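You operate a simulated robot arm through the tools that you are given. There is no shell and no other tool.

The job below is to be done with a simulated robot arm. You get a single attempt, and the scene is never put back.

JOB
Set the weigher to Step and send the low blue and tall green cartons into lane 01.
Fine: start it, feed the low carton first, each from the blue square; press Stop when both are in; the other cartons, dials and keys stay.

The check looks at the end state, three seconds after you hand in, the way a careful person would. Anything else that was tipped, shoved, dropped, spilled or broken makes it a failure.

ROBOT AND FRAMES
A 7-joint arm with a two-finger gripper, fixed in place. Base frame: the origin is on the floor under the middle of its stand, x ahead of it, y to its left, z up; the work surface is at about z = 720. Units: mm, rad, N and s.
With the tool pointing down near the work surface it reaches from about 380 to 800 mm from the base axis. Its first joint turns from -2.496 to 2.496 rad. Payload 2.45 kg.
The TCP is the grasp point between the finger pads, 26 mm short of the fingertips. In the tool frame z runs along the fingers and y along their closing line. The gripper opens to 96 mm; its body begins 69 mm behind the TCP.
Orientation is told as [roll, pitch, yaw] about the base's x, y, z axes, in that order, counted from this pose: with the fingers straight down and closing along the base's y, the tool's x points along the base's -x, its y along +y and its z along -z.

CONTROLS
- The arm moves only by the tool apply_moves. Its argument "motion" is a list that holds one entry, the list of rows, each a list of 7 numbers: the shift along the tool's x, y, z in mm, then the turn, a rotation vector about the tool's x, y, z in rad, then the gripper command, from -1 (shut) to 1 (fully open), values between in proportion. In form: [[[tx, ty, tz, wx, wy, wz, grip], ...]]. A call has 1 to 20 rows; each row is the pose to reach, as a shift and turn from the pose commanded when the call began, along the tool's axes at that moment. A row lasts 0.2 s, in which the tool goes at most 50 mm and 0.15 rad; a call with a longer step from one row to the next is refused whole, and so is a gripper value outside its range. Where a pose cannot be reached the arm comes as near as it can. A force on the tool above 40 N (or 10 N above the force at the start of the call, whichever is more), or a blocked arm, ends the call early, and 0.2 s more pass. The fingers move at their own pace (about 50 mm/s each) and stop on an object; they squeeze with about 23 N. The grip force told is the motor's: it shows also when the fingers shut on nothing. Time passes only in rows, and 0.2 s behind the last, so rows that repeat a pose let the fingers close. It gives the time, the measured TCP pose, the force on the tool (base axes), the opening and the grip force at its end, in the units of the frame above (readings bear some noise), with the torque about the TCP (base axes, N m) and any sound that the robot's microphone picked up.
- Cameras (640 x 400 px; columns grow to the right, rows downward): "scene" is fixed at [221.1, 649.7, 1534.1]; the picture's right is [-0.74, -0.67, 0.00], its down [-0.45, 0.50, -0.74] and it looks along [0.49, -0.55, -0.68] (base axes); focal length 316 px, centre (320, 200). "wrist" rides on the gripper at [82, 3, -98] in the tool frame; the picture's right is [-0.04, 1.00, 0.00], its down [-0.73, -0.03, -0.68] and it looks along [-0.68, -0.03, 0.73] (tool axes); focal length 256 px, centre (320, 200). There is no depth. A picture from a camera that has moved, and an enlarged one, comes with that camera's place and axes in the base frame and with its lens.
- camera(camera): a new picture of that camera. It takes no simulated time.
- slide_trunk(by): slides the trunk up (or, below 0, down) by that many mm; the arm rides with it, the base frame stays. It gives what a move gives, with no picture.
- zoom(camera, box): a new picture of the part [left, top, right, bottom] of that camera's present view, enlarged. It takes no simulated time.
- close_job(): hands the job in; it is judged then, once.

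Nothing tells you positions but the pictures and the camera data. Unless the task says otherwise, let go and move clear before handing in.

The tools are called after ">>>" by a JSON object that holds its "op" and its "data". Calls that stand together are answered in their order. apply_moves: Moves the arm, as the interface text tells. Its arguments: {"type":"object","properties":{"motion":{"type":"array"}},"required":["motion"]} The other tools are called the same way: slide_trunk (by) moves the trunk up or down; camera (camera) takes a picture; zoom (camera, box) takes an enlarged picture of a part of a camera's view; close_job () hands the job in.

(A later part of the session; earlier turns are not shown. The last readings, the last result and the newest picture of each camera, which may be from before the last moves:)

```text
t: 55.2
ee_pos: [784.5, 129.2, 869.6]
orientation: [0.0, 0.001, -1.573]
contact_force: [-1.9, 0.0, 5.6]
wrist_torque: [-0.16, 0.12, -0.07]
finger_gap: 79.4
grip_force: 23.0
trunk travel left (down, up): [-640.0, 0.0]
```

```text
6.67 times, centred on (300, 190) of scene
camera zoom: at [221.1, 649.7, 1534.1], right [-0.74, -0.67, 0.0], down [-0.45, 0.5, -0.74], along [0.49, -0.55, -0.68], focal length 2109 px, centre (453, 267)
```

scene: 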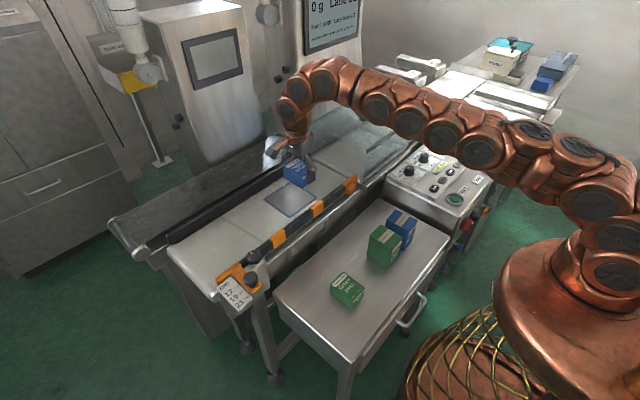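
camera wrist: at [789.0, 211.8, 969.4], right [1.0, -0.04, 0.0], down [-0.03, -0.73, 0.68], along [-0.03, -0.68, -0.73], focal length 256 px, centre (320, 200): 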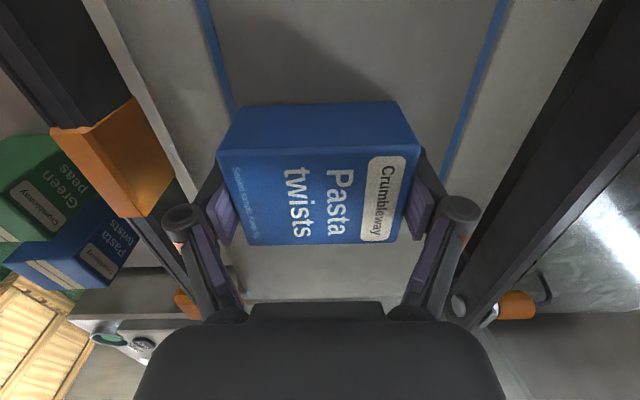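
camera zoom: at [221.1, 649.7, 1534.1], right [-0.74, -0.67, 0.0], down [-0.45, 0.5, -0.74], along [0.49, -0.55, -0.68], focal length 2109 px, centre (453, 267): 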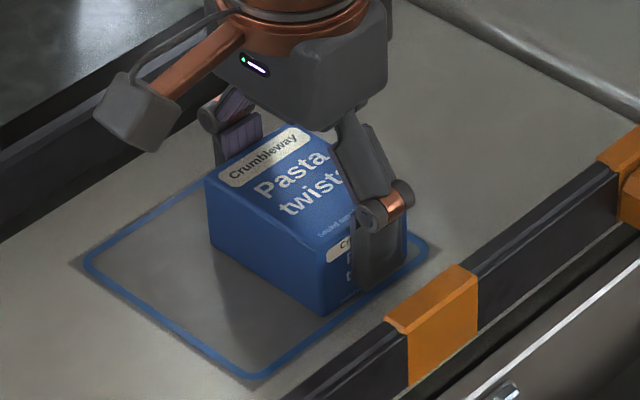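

Contact felt (about +7 N): the carton is on the belt inside the square. Releasing and rising straight up.

>>> {"op": "apply_moves", "data": {"motion": [[[0, 0, 0, 0, 0, 0, 1], [0, 0, 0, 0, 0, 0, 1], [0, -1, -6, 0, 0, 0, 1], [0, -2, -25, 0, 0, 0, 1], [0, -3, -50, 0, 0, 0, 1], [0, -8, -80, 0, 0, 0, 1], [0, -18, -100, 0, 0, 0, 1]]]}}

>>> {"op": "camera", "data": {"camera": "scene"}}

>>> {"op": "camera", "data": {"camera": "wrist"}}

>>> {"op": "zoom", "data": {"camera": "scene", "box": [270, 0, 390, 100]}}

```text
t: 56.9
ee_pos: [765.5, 128.6, 969.9]
orientation: [0.0, 0.0, -1.574]
contact_force: [-0.2, -0.2, 0.0]
wrist_torque: [0.0, 0.0, 0.01]
finger_gap: 96.0
grip_force: 0.1
trunk travel left (down, up): [-640.0, 0.0]
```

```text
taken
```

scene: 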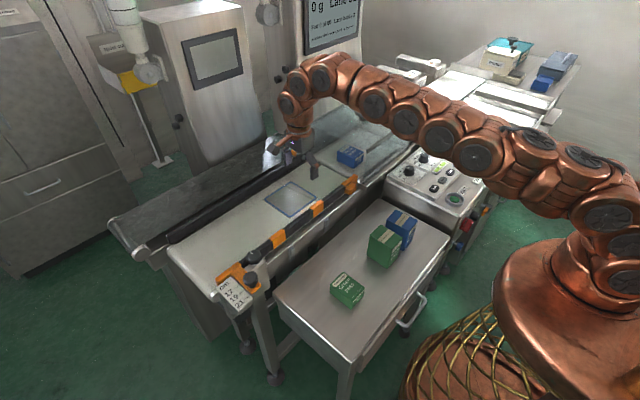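

```text
taken
camera wrist: at [770.5, 210.7, 1067.7], right [1.0, -0.04, 0.0], down [-0.03, -0.73, 0.68], along [-0.03, -0.68, -0.73], focal length 256 px, centre (320, 200)
```

wrist: 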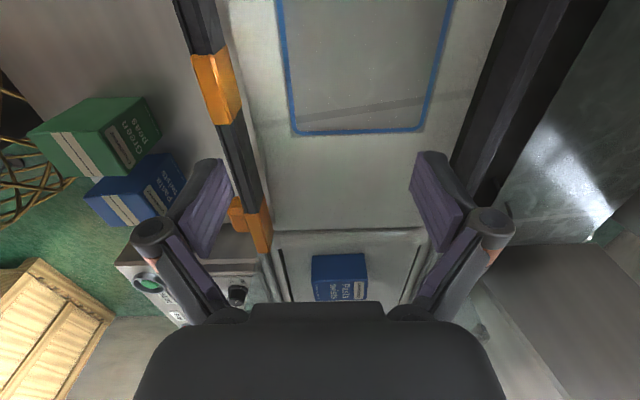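

```text
4.00 times, centred on (330, 50) of scene
camera zoom: at [221.1, 649.7, 1534.1], right [-0.74, -0.67, 0.0], down [-0.45, 0.5, -0.74], along [0.49, -0.55, -0.68], focal length 1266 px, centre (280, 800)
```

zoom: 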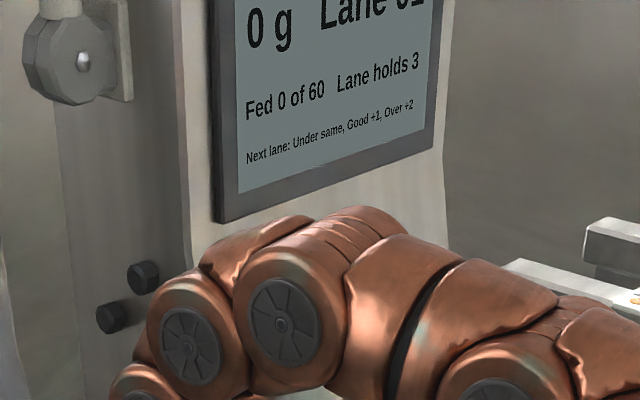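

The belt carried the low carton on to the weigh section. I'll hold still and watch it through.

>>> {"op": "apply_moves", "data": {"motion": [[[0, -10, 0, 0, 0, 0, 1], [0, -20, 0, 0, 0, 0, 1], [0, -30, 0, 0, 0, 0, 1], [0, -40, 0, 0, 0, 0, 1]]]}}

>>> {"op": "camera", "data": {"camera": "scene"}}

>>> {"op": "zoom", "data": {"camera": "scene", "box": [270, 0, 390, 100]}}

```text
t: 57.9
ee_pos: [724.8, 128.5, 967.8]
orientation: [-0.001, 0.0, -1.574]
contact_force: [-0.5, 0.1, -1.2]
wrist_torque: [0.01, 0.03, 0.0]
finger_gap: 95.9
grip_force: 0.0
trunk travel left (down, up): [-640.0, 0.0]
```

```text
taken
```

scene: 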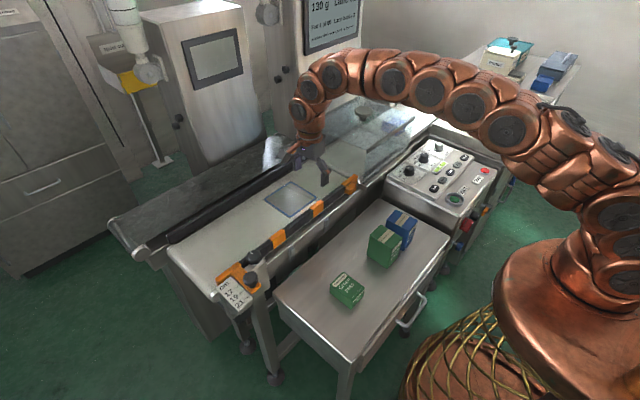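

```text
4.00 times, centred on (330, 50) of scene
camera zoom: at [221.1, 649.7, 1534.1], right [-0.74, -0.67, 0.0], down [-0.45, 0.5, -0.74], along [0.49, -0.55, -0.68], focal length 1266 px, centre (280, 800)
```

zoom: 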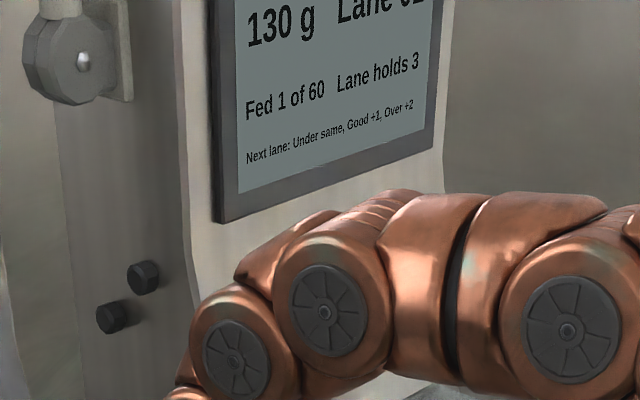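

It weighed 130 g (under 200), so lane 01 should stay selected. I'll move back over the tall green carton and watch the low carton being sorted.

>>> {"op": "apply_moves", "data": {"motion": [[[-6, -30, 0, 0, 0, 0, 1], [-18, -70, 0, 0, 0, 0, 1], [-30, -112, 0, 0, 0, 0, 1], [-42, -154, 0, 0, 0, 0, 1], [-54, -196, 0, 0, 0, 0, 1], [-69, -236, 0, 0, 0, 0, 1], [-69, -236, 0, 0, 0, 0, 1]]]}}

>>> {"op": "camera", "data": {"camera": "scene"}}

>>> {"op": "zoom", "data": {"camera": "scene", "box": [270, 0, 390, 100]}}

>>> {"op": "zoom", "data": {"camera": "scene", "box": [360, 50, 560, 180]}}

>>> {"op": "camera", "data": {"camera": "wrist"}}

```text
t: 59.5
ee_pos: [488.4, 59.1, 970.9]
orientation: [0.001, 0.0, -1.57]
contact_force: [0.1, -0.2, 0.2]
wrist_torque: [-0.02, 0.03, 0.0]
finger_gap: 96.1
grip_force: 0.0
trunk travel left (down, up): [-640.0, 0.0]
```

```text
taken
```

scene: 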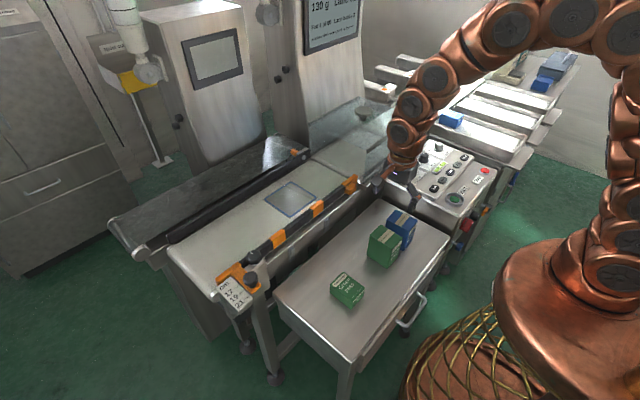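

```text
4.00 times, centred on (330, 50) of scene
camera zoom: at [221.1, 649.7, 1534.1], right [-0.74, -0.67, 0.0], down [-0.45, 0.5, -0.74], along [0.49, -0.55, -0.68], focal length 1266 px, centre (280, 800)
```

zoom: 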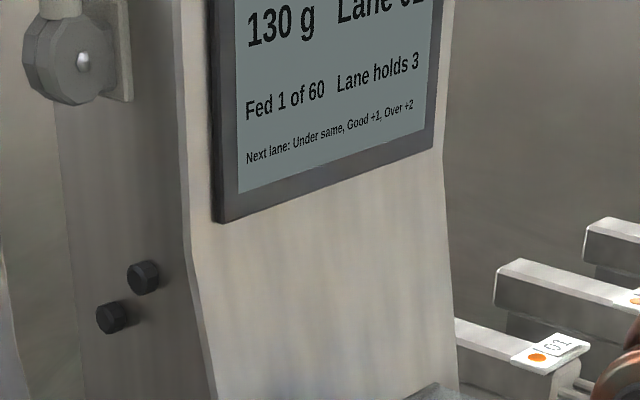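

```text
3.08 times, centred on (460, 115) of scene
camera zoom: at [221.1, 649.7, 1534.1], right [-0.74, -0.67, 0.0], down [-0.45, 0.5, -0.74], along [0.49, -0.55, -0.68], focal length 974 px, centre (-111, 462)
```

zoom: 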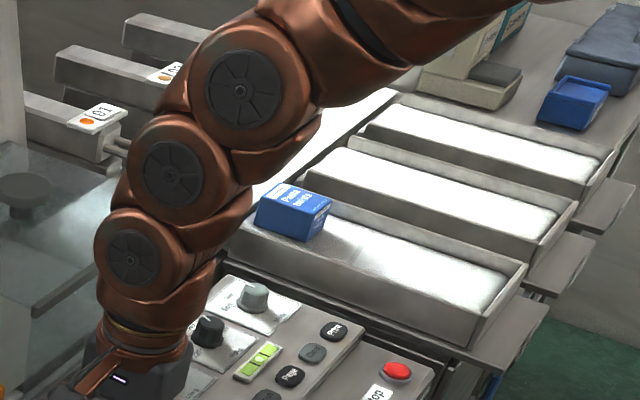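

```text
taken
camera wrist: at [494.5, 141.1, 1068.4], right [1.0, -0.04, 0.0], down [-0.03, -0.73, 0.68], along [-0.03, -0.68, -0.73], focal length 256 px, centre (320, 200)
```

wrist: 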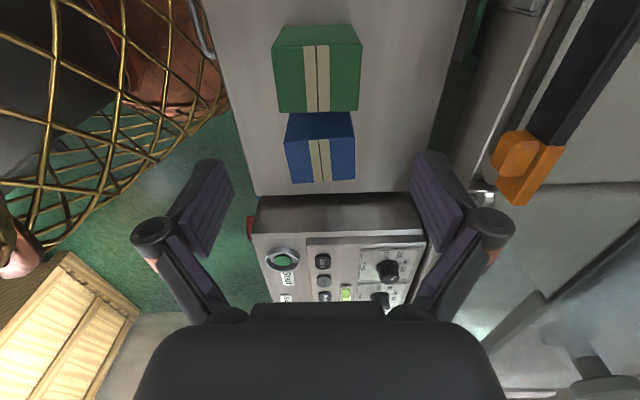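

The low carton was pushed into the first chute (lane 01). Let me read the display and then line up the tall green carton.

>>> {"op": "zoom", "data": {"camera": "scene", "box": [305, 0, 365, 40]}}

>>> {"op": "zoom", "data": {"camera": "wrist", "box": [240, 10, 400, 200]}}

>>> {"op": "zoom", "data": {"camera": "scene", "box": [360, 190, 430, 280]}}

```text
10.00 times, centred on (335, 20) of scene
camera zoom: at [221.1, 649.7, 1534.1], right [-0.74, -0.67, 0.0], down [-0.45, 0.5, -0.74], along [0.49, -0.55, -0.68], focal length 3164 px, centre (170, 2000)
```

zoom: 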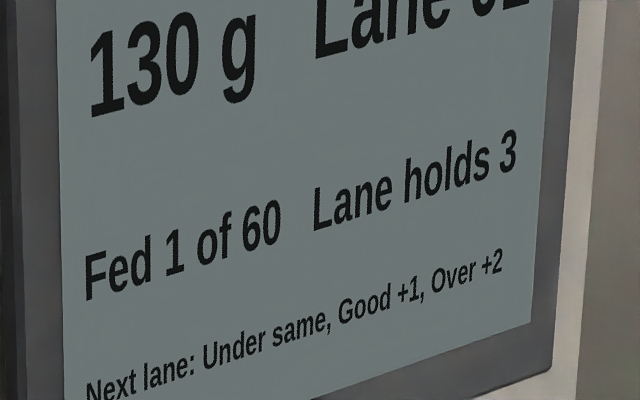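

```text
2.11 times, centred on (320, 105) of wrist
camera zoom: at [494.5, 141.1, 1068.4], right [1.0, -0.04, 0.0], down [-0.03, -0.73, 0.68], along [-0.03, -0.68, -0.73], focal length 539 px, centre (320, 400)
```

zoom: 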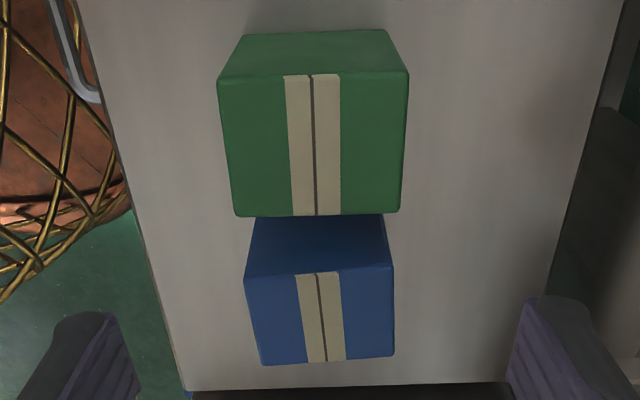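

```text
4.44 times, centred on (395, 235) of scene
camera zoom: at [221.1, 649.7, 1534.1], right [-0.74, -0.67, 0.0], down [-0.45, 0.5, -0.74], along [0.49, -0.55, -0.68], focal length 1406 px, centre (-13, 44)
```

zoom: 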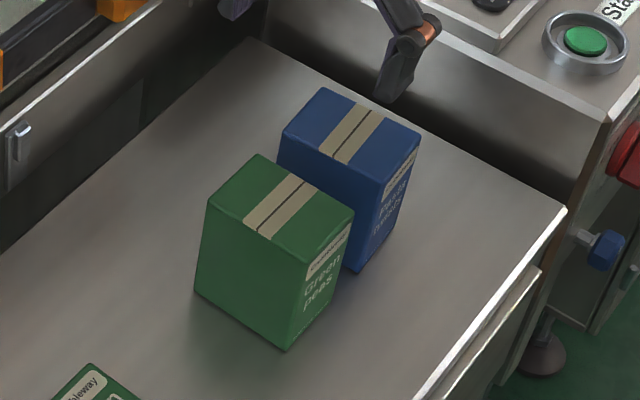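

The display shows 130 g, Fed 1, and under means the same lane next. The tall green carton is centred at (489, 59), x 450–528; I'll descend around it to grip at mid-height.

>>> {"op": "apply_moves", "data": {"motion": [[[0, 0, 30, 0, 0, 0, 1], [0, 0.5, 65, 0, 0, 0, 1], [0, 0.5, 100, 0, 0, 0, 1], [0, 0.5, 125, 0, 0, 0, 1], [0, 0.5, 150, 0, 0, 0, 1], [0, 0.5, 175, 0, 0, 0, 1], [0, 0.5, 195, 0, 0, 0, 1], [0, 0.5, 202, 0, 0, 0, 1], [0, 0.5, 202, 0, 0, 0, 1]]]}}

>>> {"op": "camera", "data": {"camera": "wrist"}}

>>> {"op": "zoom", "data": {"camera": "scene", "box": [340, 170, 450, 280]}}

>>> {"op": "zoom", "data": {"camera": "scene", "box": [400, 60, 560, 180]}}

```text
t: 61.3
ee_pos: [489.0, 61.4, 771.0]
orientation: [0.0, 0.003, -1.572]
contact_force: [-7.2, -1.1, 26.1]
wrist_torque: [-0.21, 0.73, -0.02]
finger_gap: 97.1
grip_force: 0.0
trunk travel left (down, up): [-640.0, 0.0]
stopped in row 9: the force on the tool passed its limit at 55 N (the readings are from after the stop); the commanded pose is now the measured one
```

```text
taken
camera wrist: at [494.2, 141.6, 868.2], right [1.0, -0.04, 0.0], down [-0.03, -0.73, 0.68], along [-0.03, -0.68, -0.74], focal length 256 px, centre (320, 200)
```

wrist: 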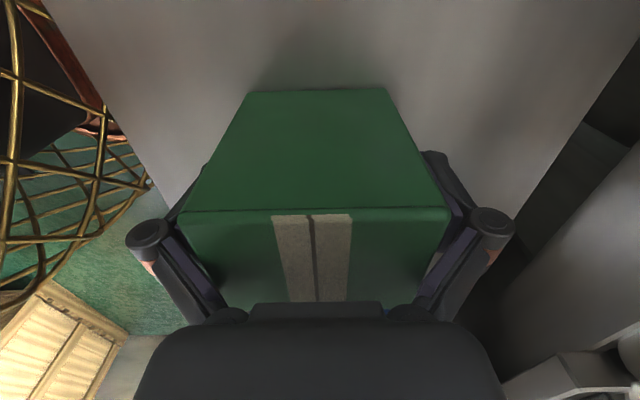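

```text
3.64 times, centred on (395, 225) of scene
camera zoom: at [221.1, 649.7, 1534.1], right [-0.74, -0.67, 0.0], down [-0.45, 0.5, -0.74], along [0.49, -0.55, -0.68], focal length 1150 px, centre (47, 109)
```

zoom: 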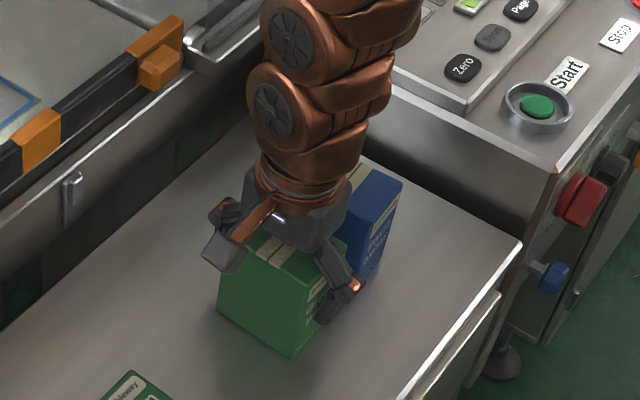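

```text
3.33 times, centred on (480, 120) of scene
camera zoom: at [221.1, 649.7, 1534.1], right [-0.74, -0.67, 0.0], down [-0.45, 0.5, -0.74], along [0.49, -0.55, -0.68], focal length 1055 px, centre (-213, 467)
```

zoom: 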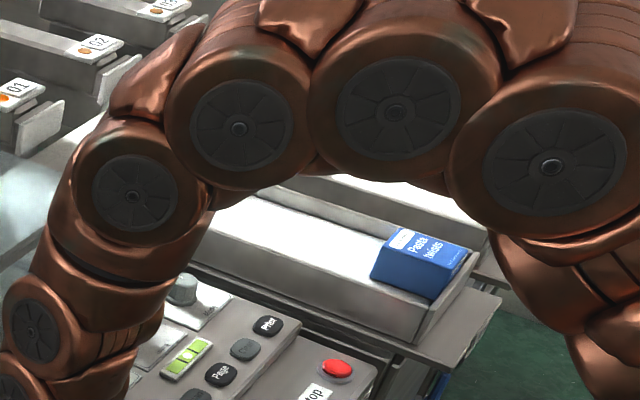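

The carton's top touched the inner finger links because I went too deep. I'll back off at once and grip higher, nearer its top.

>>> {"op": "apply_moves", "data": {"motion": [[[0, 0, -5, 0, 0, 0, 1], [0, 0, -12, 0, 0, 0, 1], [0, 0, -20, 0, 0, 0, 1], [0, 0, -27, 0, 0, 0, 1], [0, 0, -27, 0, 0, 0, 1]]]}}

>>> {"op": "camera", "data": {"camera": "wrist"}}

>>> {"op": "zoom", "data": {"camera": "scene", "box": [340, 170, 450, 280]}}

```text
t: 62.5
ee_pos: [489.4, 60.3, 795.8]
orientation: [-0.002, 0.0, -1.573]
contact_force: [-0.1, -0.7, 0.4]
wrist_torque: [0.01, -0.02, -0.01]
finger_gap: 96.4
grip_force: 0.0
trunk travel left (down, up): [-640.0, 0.0]
```

```text
taken
camera wrist: at [494.9, 141.7, 893.2], right [1.0, -0.04, 0.0], down [-0.03, -0.73, 0.68], along [-0.03, -0.68, -0.73], focal length 256 px, centre (320, 200)
```

wrist: 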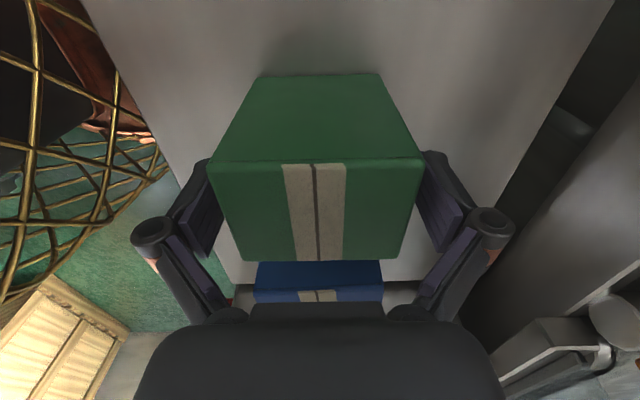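

```text
3.64 times, centred on (395, 225) of scene
camera zoom: at [221.1, 649.7, 1534.1], right [-0.74, -0.67, 0.0], down [-0.45, 0.5, -0.74], along [0.49, -0.55, -0.68], focal length 1150 px, centre (47, 109)
```

zoom: 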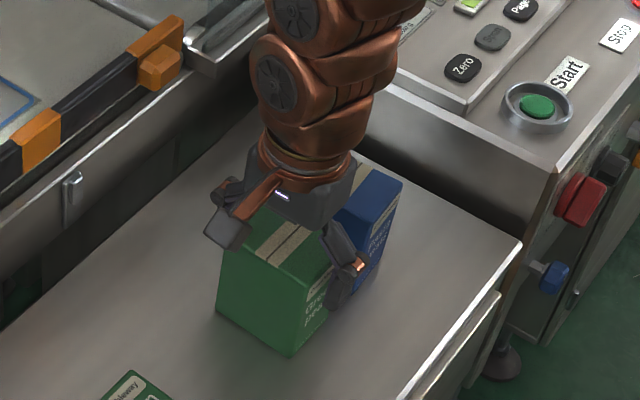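

The carton is intact and the fingers are beside its upper part. Closing the grip and lifting a few millimetres.

>>> {"op": "apply_moves", "data": {"motion": [[[0, 0, 0, 0, 0, 0, -1], [0, 0, 0, 0, 0, 0, -1], [0, 0, 0, 0, 0, 0, -1], [0, 0, 0, 0, 0, 0, -1], [0, 0, 0, 0, 0, 0, -1], [0, 0, 0, 0, 0, 0, -1]]]}}

>>> {"op": "camera", "data": {"camera": "wrist"}}

```text
t: 63.9
ee_pos: [490.0, 59.7, 795.1]
orientation: [-0.002, 0.0, -1.573]
contact_force: [-1.6, -1.0, 1.6]
wrist_torque: [-0.02, 0.34, 0.0]
finger_gap: 79.9
grip_force: 22.9
trunk travel left (down, up): [-640.0, 0.0]
```

```text
taken
camera wrist: at [494.9, 141.7, 893.3], right [1.0, -0.04, 0.0], down [-0.03, -0.73, 0.68], along [-0.03, -0.68, -0.73], focal length 256 px, centre (320, 200)
```

wrist: 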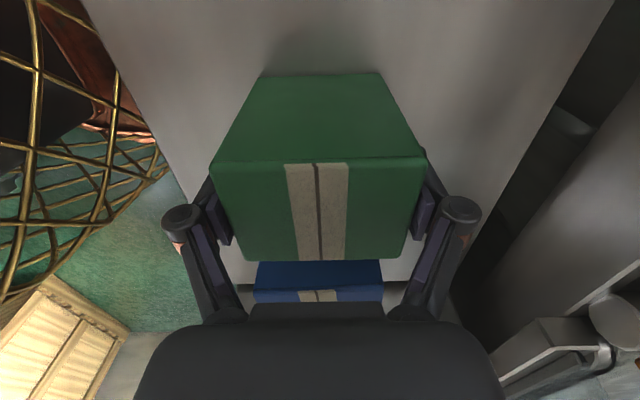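

>>> {"op": "apply_moves", "data": {"motion": [[[0, 0, -1, 0, 0, 0, -1], [0, 0, -3, 0, 0, 0, -1], [0, 0, -6, 0, 0, 0, -1], [0, 0, -9, 0, 0, 0, -1], [0, 0, -10, 0, 0, 0, -1], [0, 0, -10, 0, 0, 0, -1]]]}}

>>> {"op": "camera", "data": {"camera": "wrist"}}

>>> {"op": "zoom", "data": {"camera": "scene", "box": [340, 170, 450, 280]}}

```text
t: 65.3
ee_pos: [489.2, 60.8, 806.3]
orientation: [-0.002, -0.001, -1.574]
contact_force: [0.2, 0.5, -4.0]
wrist_torque: [0.04, 0.01, -0.02]
finger_gap: 79.9
grip_force: 23.5
trunk travel left (down, up): [-640.0, 0.0]
```

```text
taken
camera wrist: at [494.7, 141.9, 903.9], right [1.0, -0.04, 0.0], down [-0.03, -0.73, 0.68], along [-0.03, -0.68, -0.73], focal length 256 px, centre (320, 200)
```

wrist: 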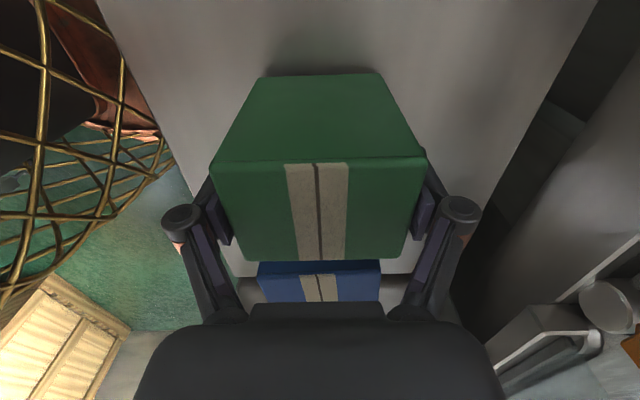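

```text
3.64 times, centred on (395, 225) of scene
camera zoom: at [221.1, 649.7, 1534.1], right [-0.74, -0.67, 0.0], down [-0.45, 0.5, -0.74], along [0.49, -0.55, -0.68], focal length 1150 px, centre (47, 109)
```

zoom: 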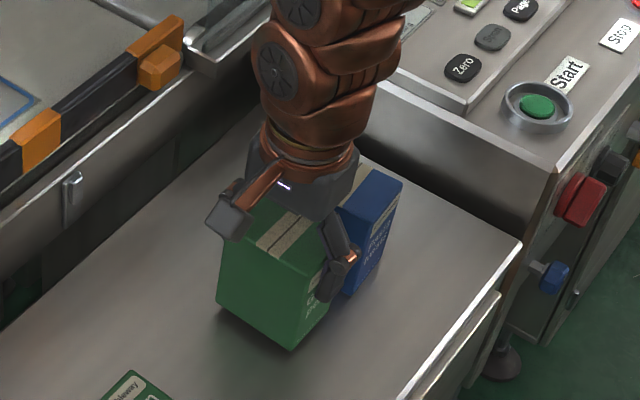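

The tall carton holds (about 3.7 N). Continuing the slow lift.

>>> {"op": "apply_moves", "data": {"motion": [[[0, 0, -2, 0, 0, 0, -1], [0, 0, -6, 0, 0, 0, -1], [0, 0, -12, 0, 0, 0, -1], [0, 0, -20, 0, 0, 0, -1], [0, 0, -30, 0, 0, 0, -1], [0, 0, -40, 0, 0, 0, -1], [0, 0, -50, 0, 0, 0, -1], [0, 0, -60, 0, 0, 0, -1], [0, 0, -70, 0, 0, 0, -1], [0, 0, -80, 0, 0, 0, -1], [0, 0, -90, 0, 0, 0, -1], [0, 0, -100, 0, 0, 0, -1], [0, 0, -110, 0, 0, 0, -1], [0, 0, -120, 0, 0, 0, -1], [0, 0, -130, 0, 0, 0, -1], [0, 0, -140, 0, 0, 0, -1], [0, 0, -150, 0, 0, 0, -1], [0, 0, -160, 0, 0, 0, -1], [0, 0, -168, 0, 0, 0, -1], [0, 0, -174, 0, 0, 0, -1]]]}}

>>> {"op": "camera", "data": {"camera": "wrist"}}

>>> {"op": "camera", "data": {"camera": "scene"}}

```text
t: 69.5
ee_pos: [490.3, 59.3, 980.1]
orientation: [-0.002, -0.001, -1.573]
contact_force: [0.3, -0.1, -4.1]
wrist_torque: [0.01, -0.02, -0.01]
finger_gap: 79.6
grip_force: 22.5
trunk travel left (down, up): [-640.0, 0.0]
```

```text
taken
camera wrist: at [495.2, 141.0, 1077.8], right [1.0, -0.04, 0.0], down [-0.03, -0.73, 0.68], along [-0.03, -0.68, -0.73], focal length 256 px, centre (320, 200)
```

wrist: 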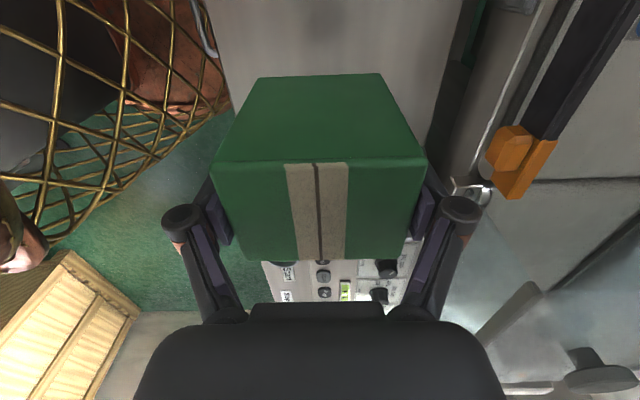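

```text
taken
```

scene: 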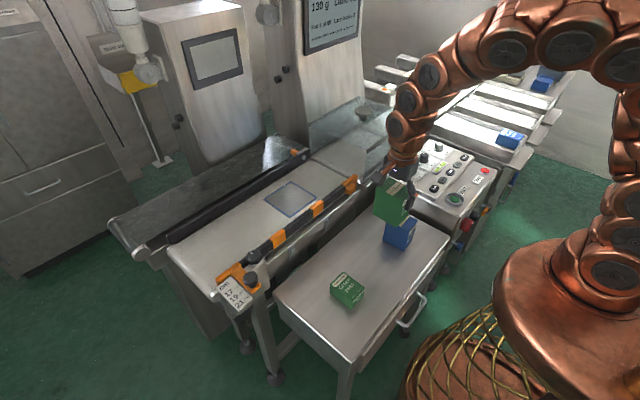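

Lifted without slip. Carrying it slowly over the rail toward the square.

>>> {"op": "apply_moves", "data": {"motion": [[[1, 4, -1, 0, 0, 0, -1], [3, 12, -3, 0, 0, 0, -1], [6, 24, -5, 0, 0, 0, -1], [10, 39, -7, 0, 0, 0, -1], [14, 54, -9, 0, 0, 0, -1], [17.5, 69, -11, 0, 0, 0, -1], [21, 84, -12, 0, 0, 0, -1], [25, 99, -12, 0, 0, 0, -1], [29, 114, -12, 0, 0, 0, -1], [33, 129, -12, 0, 0, 0, -1], [36.5, 144, -12, 0, 0, 0, -1], [40, 159, -12, 0, 0, 0, -1], [44, 174, -12, 0, 0, 0, -1], [48, 189, -12, 0, 0, 0, -1], [52, 204, -12, 0, 0, 0, -1], [55.5, 219, -12, 0, 0, 0, -1], [59, 234, -12, 0, 0, 0, -1], [63, 249, -12, 0, 0, 0, -1], [66.5, 262, -12, 0, 0, 0, -1], [69, 272, -12, 0, 0, 0, -1]]]}}

>>> {"op": "camera", "data": {"camera": "wrist"}}

>>> {"op": "camera", "data": {"camera": "scene"}}

>>> {"op": "zoom", "data": {"camera": "scene", "box": [305, 0, 365, 40]}}

```text
t: 73.7
ee_pos: [762.2, 129.6, 992.2]
orientation: [-0.001, 0.001, -1.575]
contact_force: [-0.5, -0.5, -4.7]
wrist_torque: [-0.01, -0.05, 0.0]
finger_gap: 79.4
grip_force: 23.1
trunk travel left (down, up): [-640.0, 0.0]
```

```text
taken
camera wrist: at [767.4, 210.5, 1090.7], right [1.0, -0.04, 0.0], down [-0.03, -0.73, 0.68], along [-0.03, -0.68, -0.73], focal length 256 px, centre (320, 200)
```

wrist: 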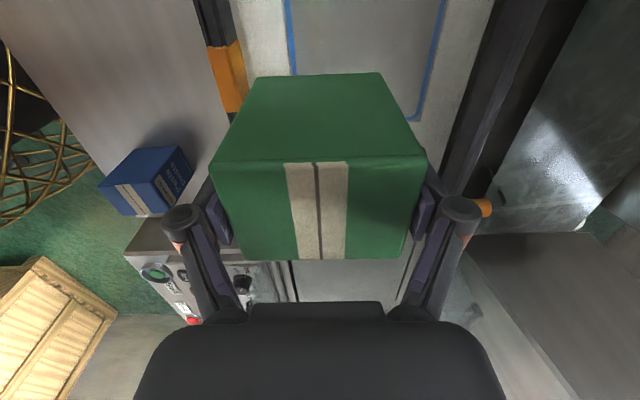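

```text
taken
```

scene: 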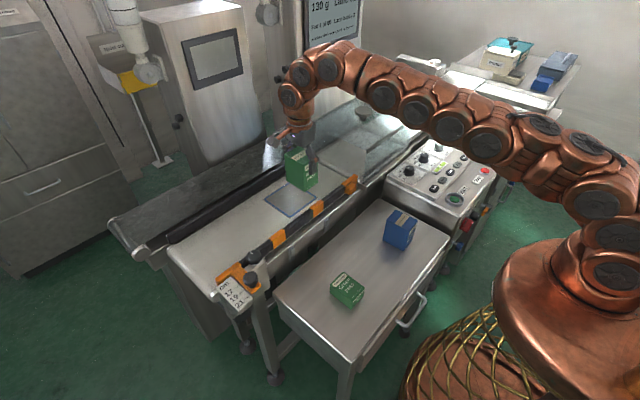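

```text
10.00 times, centred on (335, 20) of scene
camera zoom: at [221.1, 649.7, 1534.1], right [-0.74, -0.67, 0.0], down [-0.45, 0.5, -0.74], along [0.49, -0.55, -0.68], focal length 3164 px, centre (170, 2000)
```

zoom: 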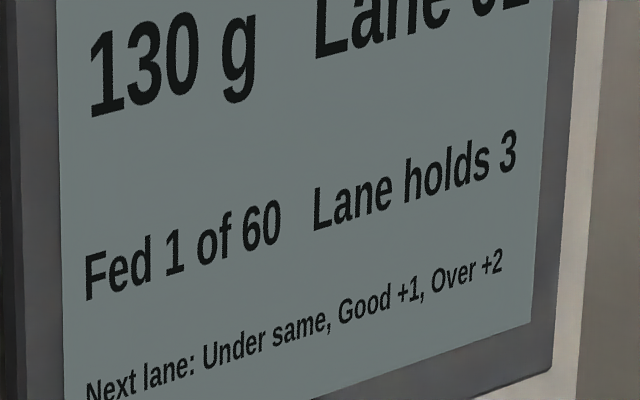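

Now lowering it slowly while extending to about x 782.

>>> {"op": "apply_moves", "data": {"motion": [[[0, 1, 3, 0, 0, 0, -1], [0, 3, 8, 0, 0, 0, -1], [0, 5, 15, 0, 0, 0, -1], [0, 7, 23, 0, 0, 0, -1], [0, 9, 31, 0, 0, 0, -1], [0, 11, 39, 0, 0, 0, -1], [0, 13, 47, 0, 0, 0, -1], [0, 15, 55, 0, 0, 0, -1], [0, 17, 61, 0, 0, 0, -1], [0, 19, 66, 0, 0, 0, -1], [0, 20, 69, 0, 0, 0, -1], [0, 20, 70, 0, 0, 0, -1]]]}}

>>> {"op": "camera", "data": {"camera": "wrist"}}

>>> {"op": "zoom", "data": {"camera": "scene", "box": [250, 130, 350, 220]}}

```text
t: 76.3
ee_pos: [782.6, 127.1, 920.4]
orientation: [0.0, 0.0, -1.573]
contact_force: [0.1, 1.1, -4.0]
wrist_torque: [0.0, 0.01, -0.02]
finger_gap: 79.7
grip_force: 22.7
trunk travel left (down, up): [-640.0, 0.0]
```

```text
taken
camera wrist: at [787.6, 209.9, 1018.6], right [1.0, -0.04, 0.0], down [-0.03, -0.73, 0.68], along [-0.03, -0.68, -0.73], focal length 256 px, centre (320, 200)
```

wrist: 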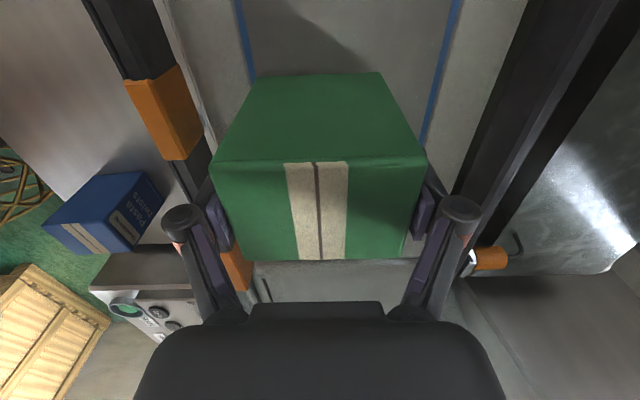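

```text
4.44 times, centred on (300, 175) of scene
camera zoom: at [221.1, 649.7, 1534.1], right [-0.74, -0.67, 0.0], down [-0.45, 0.5, -0.74], along [0.49, -0.55, -0.68], focal length 1406 px, centre (409, 311)
```

zoom: 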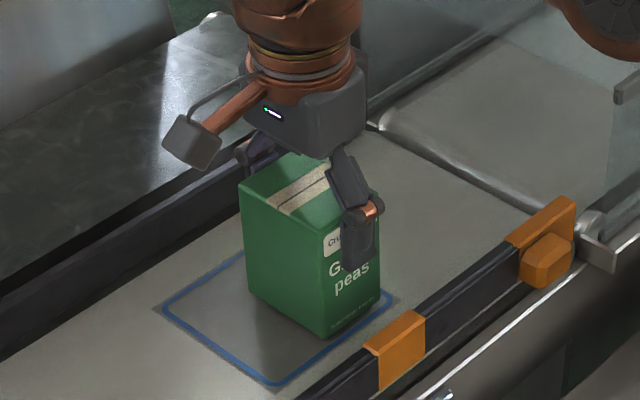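

>>> {"op": "apply_moves", "data": {"motion": [[[0, 0, 1, 0, 0, 0, -1], [0, 0, 2, 0, 0, 0, -1], [0, 0, 3, 0, 0, 0, -1], [0, 0, 4, 0, 0, 0, -1]]]}}

```text
t: 77.3
ee_pos: [781.9, 128.6, 916.6]
orientation: [-0.002, -0.002, -1.571]
contact_force: [0.3, 0.1, -3.7]
wrist_torque: [0.02, 0.03, 0.01]
finger_gap: 79.6
grip_force: 23.1
trunk travel left (down, up): [-640.0, 0.0]
```

>>> {"op": "apply_moves", "data": {"motion": [[[0, 0, 1, 0, 0, 0, -1], [0, 0, 2, 0, 0, 0, -1]]]}}

```text
t: 77.9
ee_pos: [781.5, 127.3, 916.1]
orientation: [-0.002, 0.001, -1.573]
contact_force: [-0.2, -0.6, -3.2]
wrist_torque: [-0.01, -0.05, -0.04]
finger_gap: 79.8
grip_force: 22.8
trunk travel left (down, up): [-640.0, 0.0]
```

>>> {"op": "apply_moves", "data": {"motion": [[[0, 0, 1, 0, 0, 0, -1], [0, 0, 1.5, 0, 0, 0, -1]]]}}

>>> {"op": "zoom", "data": {"camera": "scene", "box": [250, 130, 350, 220]}}

```text
t: 78.5
ee_pos: [781.5, 127.3, 914.8]
orientation: [0.001, 0.002, -1.572]
contact_force: [-3.1, 0.4, 12.4]
wrist_torque: [-0.3, 0.3, -0.15]
finger_gap: 79.7
grip_force: 23.1
trunk travel left (down, up): [-640.0, 0.0]
```

```text
4.44 times, centred on (300, 175) of scene
camera zoom: at [221.1, 649.7, 1534.1], right [-0.74, -0.67, 0.0], down [-0.45, 0.5, -0.74], along [0.49, -0.55, -0.68], focal length 1406 px, centre (409, 311)
```

zoom: 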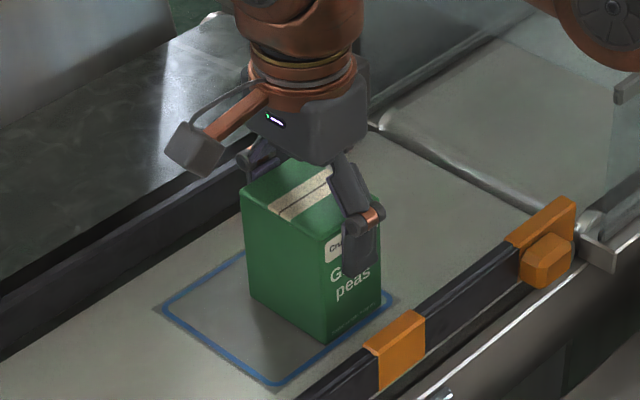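

The tall carton rests on the belt in the square (about 16 N contact). Releasing and rising the same way as before.

>>> {"op": "apply_moves", "data": {"motion": [[[0, 0, -0.5, 0, 0, 0, 1], [0, 0, -0.5, 0, 0, 0, 1], [0, -1, -6, 0, 0, 0, 1], [0, -2, -26, 0, 0, 0, 1], [0, -4, -60, 0, 0, 0, 1], [0, -14, -85, 0, 0, 0, 1], [0, -30, -100, 0, 0, 0, 1]]]}}

>>> {"op": "camera", "data": {"camera": "scene"}}

>>> {"op": "camera", "data": {"camera": "wrist"}}

```text
t: 80.1
ee_pos: [753.3, 127.2, 1013.1]
orientation: [-0.002, -0.001, -1.573]
contact_force: [0.2, -0.2, 0.0]
wrist_torque: [-0.02, -0.01, -0.01]
finger_gap: 96.0
grip_force: 0.0
trunk travel left (down, up): [-640.0, 0.0]
```

```text
taken
```

scene: 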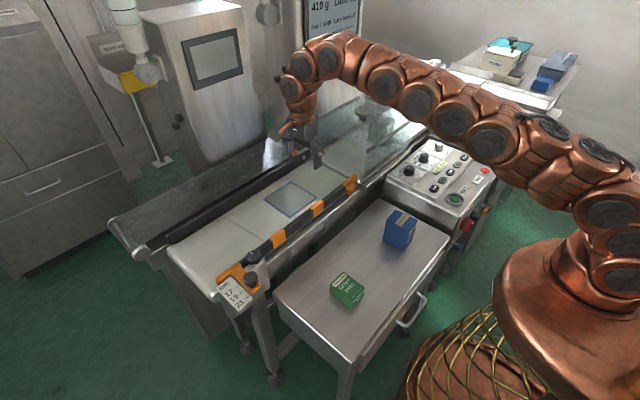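

```text
taken
camera wrist: at [758.5, 209.5, 1111.6], right [1.0, -0.04, 0.0], down [-0.03, -0.73, 0.68], along [-0.03, -0.68, -0.73], focal length 256 px, centre (320, 200)
```

wrist: 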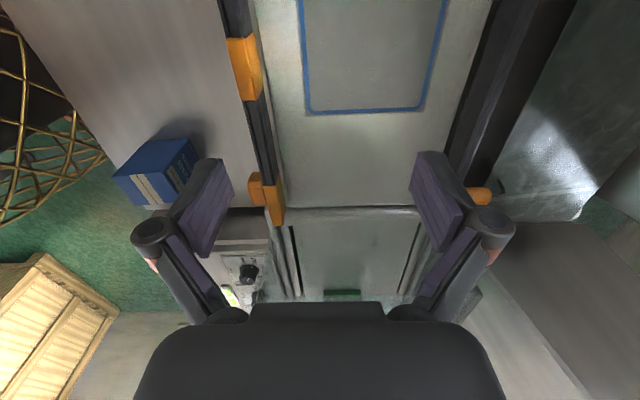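

The tall carton read 410 g and is passing through. Retreating while I watch where it goes.

>>> {"op": "apply_moves", "data": {"motion": [[[-8, -40, 0, 0, 0, 0, 0.5], [-18, -85, 0, 0, 0, 0, 0], [-30, -130, 0, 0, 0, 0, -1], [-42, -175, 0, 0, 0, 0, -1], [-54, -220, 0, 0, 0, 0, -1], [-66, -265, 0, 0, 0, 0, -1], [-76, -300, 0, 0, 0, 0, -1]]]}}

>>> {"op": "camera", "data": {"camera": "scene"}}

>>> {"op": "zoom", "data": {"camera": "scene", "box": [360, 50, 560, 180]}}

>>> {"op": "zoom", "data": {"camera": "scene", "box": [305, 0, 365, 40]}}

```text
t: 81.7
ee_pos: [450.1, 53.5, 1013.3]
orientation: [-0.004, 0.0, -1.573]
contact_force: [-0.3, -0.1, -0.4]
wrist_torque: [0.0, 0.01, -0.01]
finger_gap: 0.1
grip_force: 23.0
trunk travel left (down, up): [-640.0, 0.0]
```

```text
taken
```

scene: 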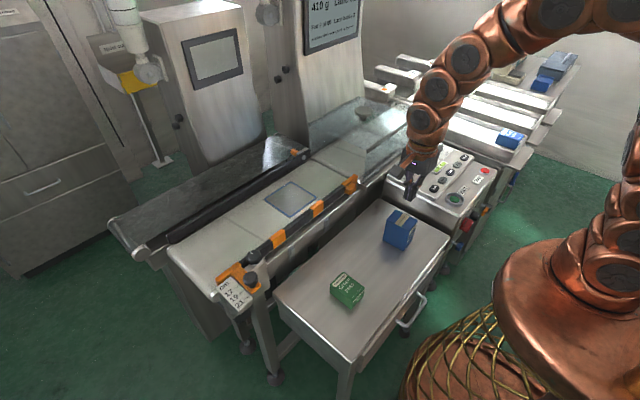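

```text
3.08 times, centred on (460, 115) of scene
camera zoom: at [221.1, 649.7, 1534.1], right [-0.74, -0.67, 0.0], down [-0.45, 0.5, -0.74], along [0.49, -0.55, -0.68], focal length 974 px, centre (-111, 462)
```

zoom: 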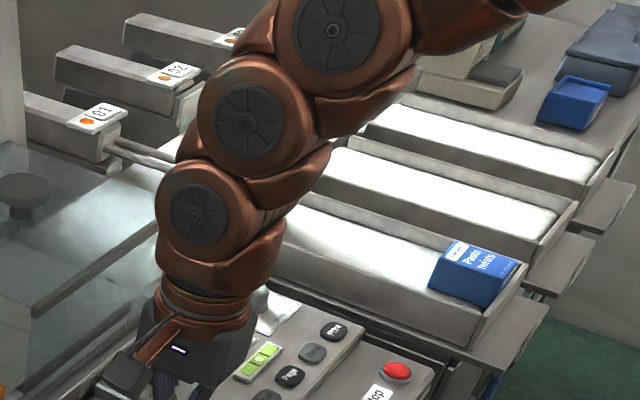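

```text
10.00 times, centred on (335, 20) of scene
camera zoom: at [221.1, 649.7, 1534.1], right [-0.74, -0.67, 0.0], down [-0.45, 0.5, -0.74], along [0.49, -0.55, -0.68], focal length 3164 px, centre (170, 2000)
```

zoom: 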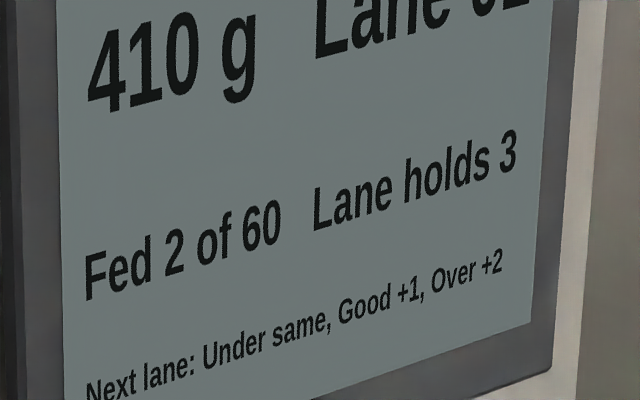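

Pusher 01 has fired. I'll wait a moment here and check the result before going to Stop.

>>> {"op": "apply_moves", "data": {"motion": [[[40, 0, 0, 0, 0, 0, -1], [80, 0, 0, 0, 0, 0, -1], [100, 0, 0, 0, 0, 0, -1], [100, 0, 0, 0, 0, 0, -1], [100, 0, 0, 0, 0, 0, -1], [100, 0, 0, 0, 0, 0, -1], [100, 0, 0, 0, 0, 0, -1], [100, 0, 0, 0, 0, 0, -1]]]}}

>>> {"op": "camera", "data": {"camera": "scene"}}

>>> {"op": "zoom", "data": {"camera": "scene", "box": [360, 50, 560, 180]}}

>>> {"op": "zoom", "data": {"camera": "scene", "box": [440, 110, 540, 200]}}

```text
t: 83.5
ee_pos: [451.8, 152.7, 1013.8]
orientation: [0.0, 0.001, -1.572]
contact_force: [0.0, 0.0, 0.4]
wrist_torque: [0.02, 0.01, 0.03]
finger_gap: 0.0
grip_force: 22.9
trunk travel left (down, up): [-640.0, 0.0]
```

```text
taken
```

scene: 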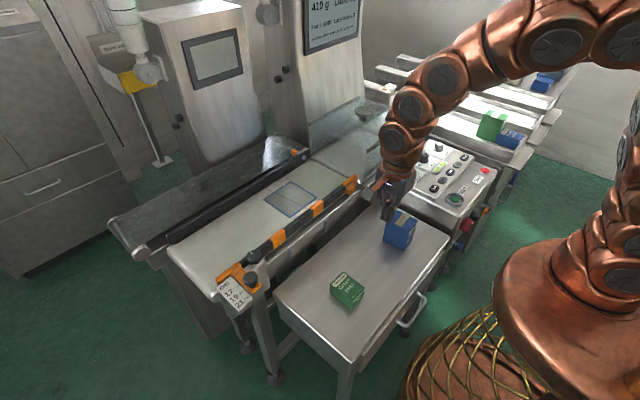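

```text
3.08 times, centred on (460, 115) of scene
camera zoom: at [221.1, 649.7, 1534.1], right [-0.74, -0.67, 0.0], down [-0.45, 0.5, -0.74], along [0.49, -0.55, -0.68], focal length 974 px, centre (-111, 462)
```

zoom: 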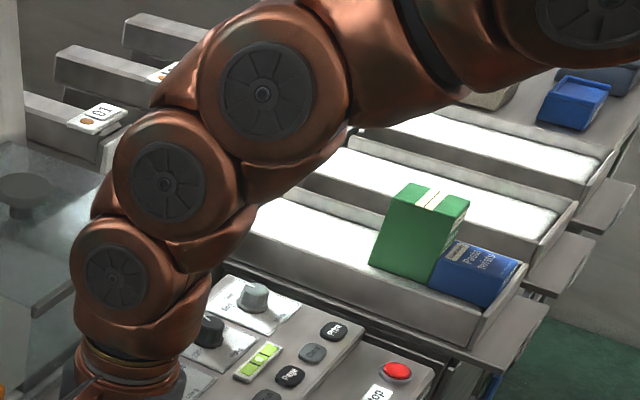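

```text
4.44 times, centred on (490, 155) of scene
camera zoom: at [221.1, 649.7, 1534.1], right [-0.74, -0.67, 0.0], down [-0.45, 0.5, -0.74], along [0.49, -0.55, -0.68], focal length 1406 px, centre (-436, 400)
```

zoom: 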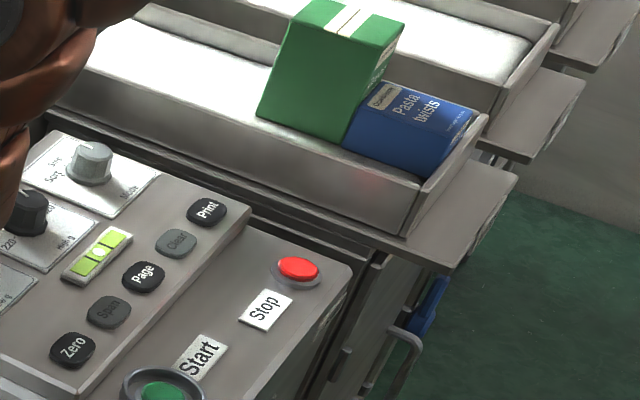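

Both cartons now sit upright in lane 01. Next I go over Stop at about (395, −478, 807) with closed fingers.

>>> {"op": "apply_moves", "data": {"motion": [[[-25, -3, 0, 0, 0, 0, -1], [-65, -7, 0, 0, 0, 0, -1], [-107, -11, 0, 0, 0, 0, -1], [-149, -15, 0, 0, 0, 0, -1], [-191, -19, 0, 0, 0, 0, -1], [-233, -23, 0, 0, 0, 0, -1], [-275, -27, 0, 0, 0, 0, -1], [-317, -31, 0, 0, 0, 0, -1], [-359, -35, 0, 0, 0, 0, -1], [-401, -39, 0, 0, 0, 0, -1], [-443, -43, 0, 0, 0, 0, -1], [-485, -47, 10, 0, 0, 0, -1], [-527, -51, 25, 0, 0, 0, -1], [-565, -54, 40, 0, 0, 0, -1], [-600, -56, 55, 0, 0, 0, -1], [-620, -57, 70, 0, 0, 0, -1], [-620, -57, 70, 0, 0, 0, -1]]]}}

>>> {"op": "camera", "data": {"camera": "wrist"}}

>>> {"op": "camera", "data": {"camera": "scene"}}

```text
t: 87.1
ee_pos: [393.3, -466.8, 945.5]
orientation: [-0.002, 0.003, -1.572]
contact_force: [0.7, 0.5, -0.2]
wrist_torque: [0.03, 0.02, -0.02]
finger_gap: 0.2
grip_force: 22.8
trunk travel left (down, up): [-640.0, 0.0]
```

```text
taken
camera wrist: at [398.0, -384.9, 1042.8], right [1.0, -0.04, 0.0], down [-0.03, -0.73, 0.68], along [-0.03, -0.68, -0.73], focal length 256 px, centre (320, 200)
```

wrist: 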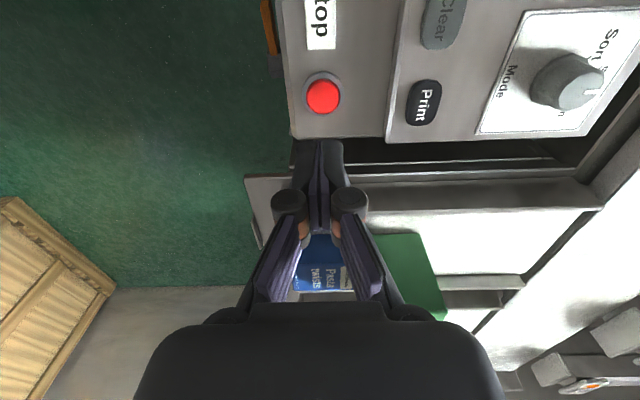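

```text
taken
```

scene: 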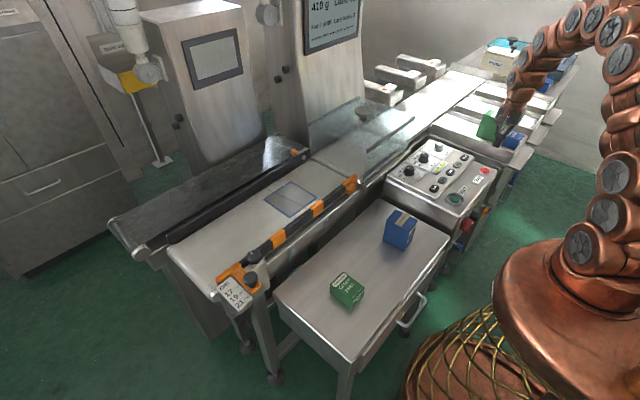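

>>> {"op": "zoom", "data": {"camera": "wrist", "box": [260, 50, 400, 160]}}

>>> {"op": "zoom", "data": {"camera": "scene", "box": [450, 90, 550, 190]}}

>>> {"op": "zoom", "data": {"camera": "wrist", "box": [230, 140, 480, 330]}}

```text
3.64 times, centred on (330, 105) of wrist
camera zoom: at [398.0, -384.9, 1042.8], right [1.0, -0.04, 0.0], down [-0.03, -0.73, 0.68], along [-0.03, -0.68, -0.73], focal length 931 px, centre (284, 546)
```

zoom: 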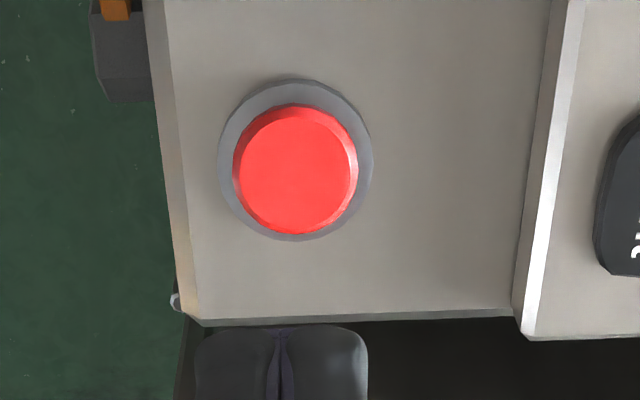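

```text
4.00 times, centred on (500, 140) of scene
camera zoom: at [221.1, 649.7, 1534.1], right [-0.74, -0.67, 0.0], down [-0.45, 0.5, -0.74], along [0.49, -0.55, -0.68], focal length 1266 px, centre (-400, 440)
```

zoom: 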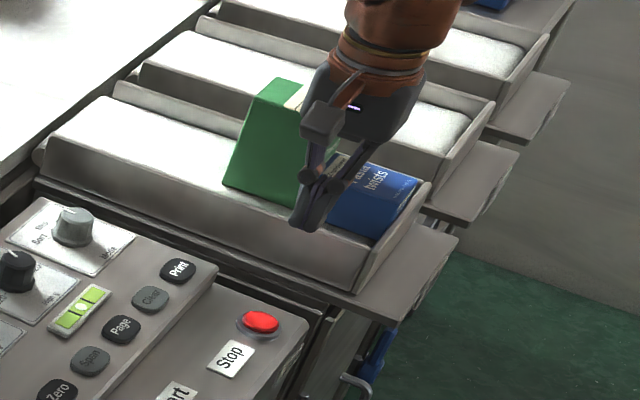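

```text
2.11 times, centred on (355, 235) of wrist
camera zoom: at [398.0, -384.9, 1042.8], right [1.0, -0.04, 0.0], down [-0.03, -0.73, 0.68], along [-0.03, -0.68, -0.73], focal length 539 px, centre (246, 126)
```

zoom: 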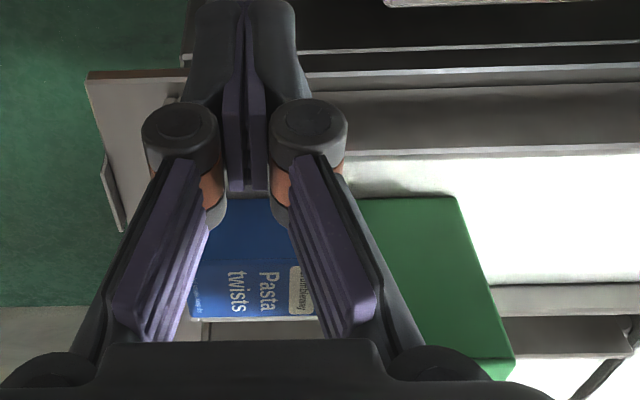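

Stop is at about (397, −475), top ≈ 808. The tall carton's near face is around y −542, so there's clearance. Descending to just above the button.

>>> {"op": "apply_moves", "data": {"motion": [[[-8, 4, 0, 0, 0, 0, -1], [-8, 4, 25, 0, 0, 0, -1], [-8, 4, 50, 0, 0, 0, -1], [-8, 4, 70, 0, 0, 0, -1], [-8, 4, 88, 0, 0, 0, -1], [-8, 4, 88, 0, 0, 0, -1]]]}}

>>> {"op": "camera", "data": {"camera": "wrist"}}

>>> {"op": "zoom", "data": {"camera": "scene", "box": [440, 100, 540, 200]}}

```text
t: 88.5
ee_pos: [398.6, -475.7, 855.7]
orientation: [-0.001, 0.001, -1.572]
contact_force: [0.0, 0.0, -0.3]
wrist_torque: [-0.04, 0.06, 0.01]
finger_gap: 0.0
grip_force: 23.0
trunk travel left (down, up): [-640.0, 0.0]
```

```text
taken
camera wrist: at [403.5, -394.2, 953.9], right [1.0, -0.04, 0.0], down [-0.03, -0.73, 0.68], along [-0.03, -0.68, -0.73], focal length 256 px, centre (320, 200)
```

wrist: 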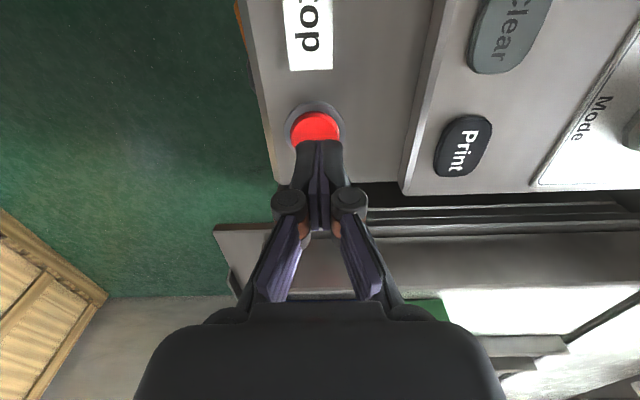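

```text
4.00 times, centred on (490, 150) of scene
camera zoom: at [221.1, 649.7, 1534.1], right [-0.74, -0.67, 0.0], down [-0.45, 0.5, -0.74], along [0.49, -0.55, -0.68], focal length 1266 px, centre (-360, 400)
```

zoom: 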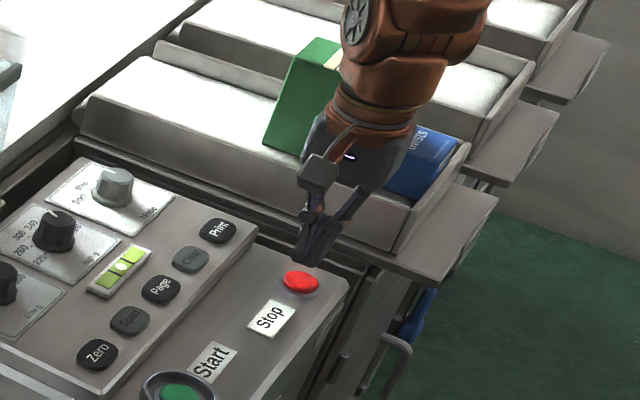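

The tips are above the red cap. Pressing slowly.

>>> {"op": "apply_moves", "data": {"motion": [[[2, -1, 8, 0, 0, 0, -1], [2, -1, 14, 0, 0, 0, -1], [2, -1, 18, 0, 0, 0, -1], [2, -1, 20, 0, 0, 0, -1], [2, -1, 22, 0, 0, 0, -1], [2, -1, 23.5, 0, 0, 0, -1]]]}}

>>> {"op": "zoom", "data": {"camera": "wrist", "box": [250, 90, 390, 200]}}

```text
t: 89.9
ee_pos: [396.0, -473.1, 832.9]
orientation: [-0.002, -0.001, -1.572]
contact_force: [-0.7, -0.5, 1.4]
wrist_torque: [-0.01, 0.01, 0.01]
finger_gap: 5.9
grip_force: 27.8
trunk travel left (down, up): [-640.0, 0.0]
heard: click
```

```text
3.64 times, centred on (320, 145) of wrist
camera zoom: at [401.7, -391.7, 930.6], right [1.0, -0.04, 0.0], down [-0.03, -0.73, 0.68], along [-0.03, -0.68, -0.73], focal length 931 px, centre (320, 400)
```

zoom: 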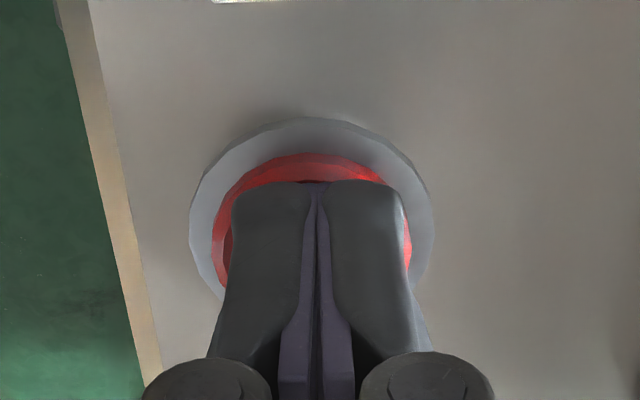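

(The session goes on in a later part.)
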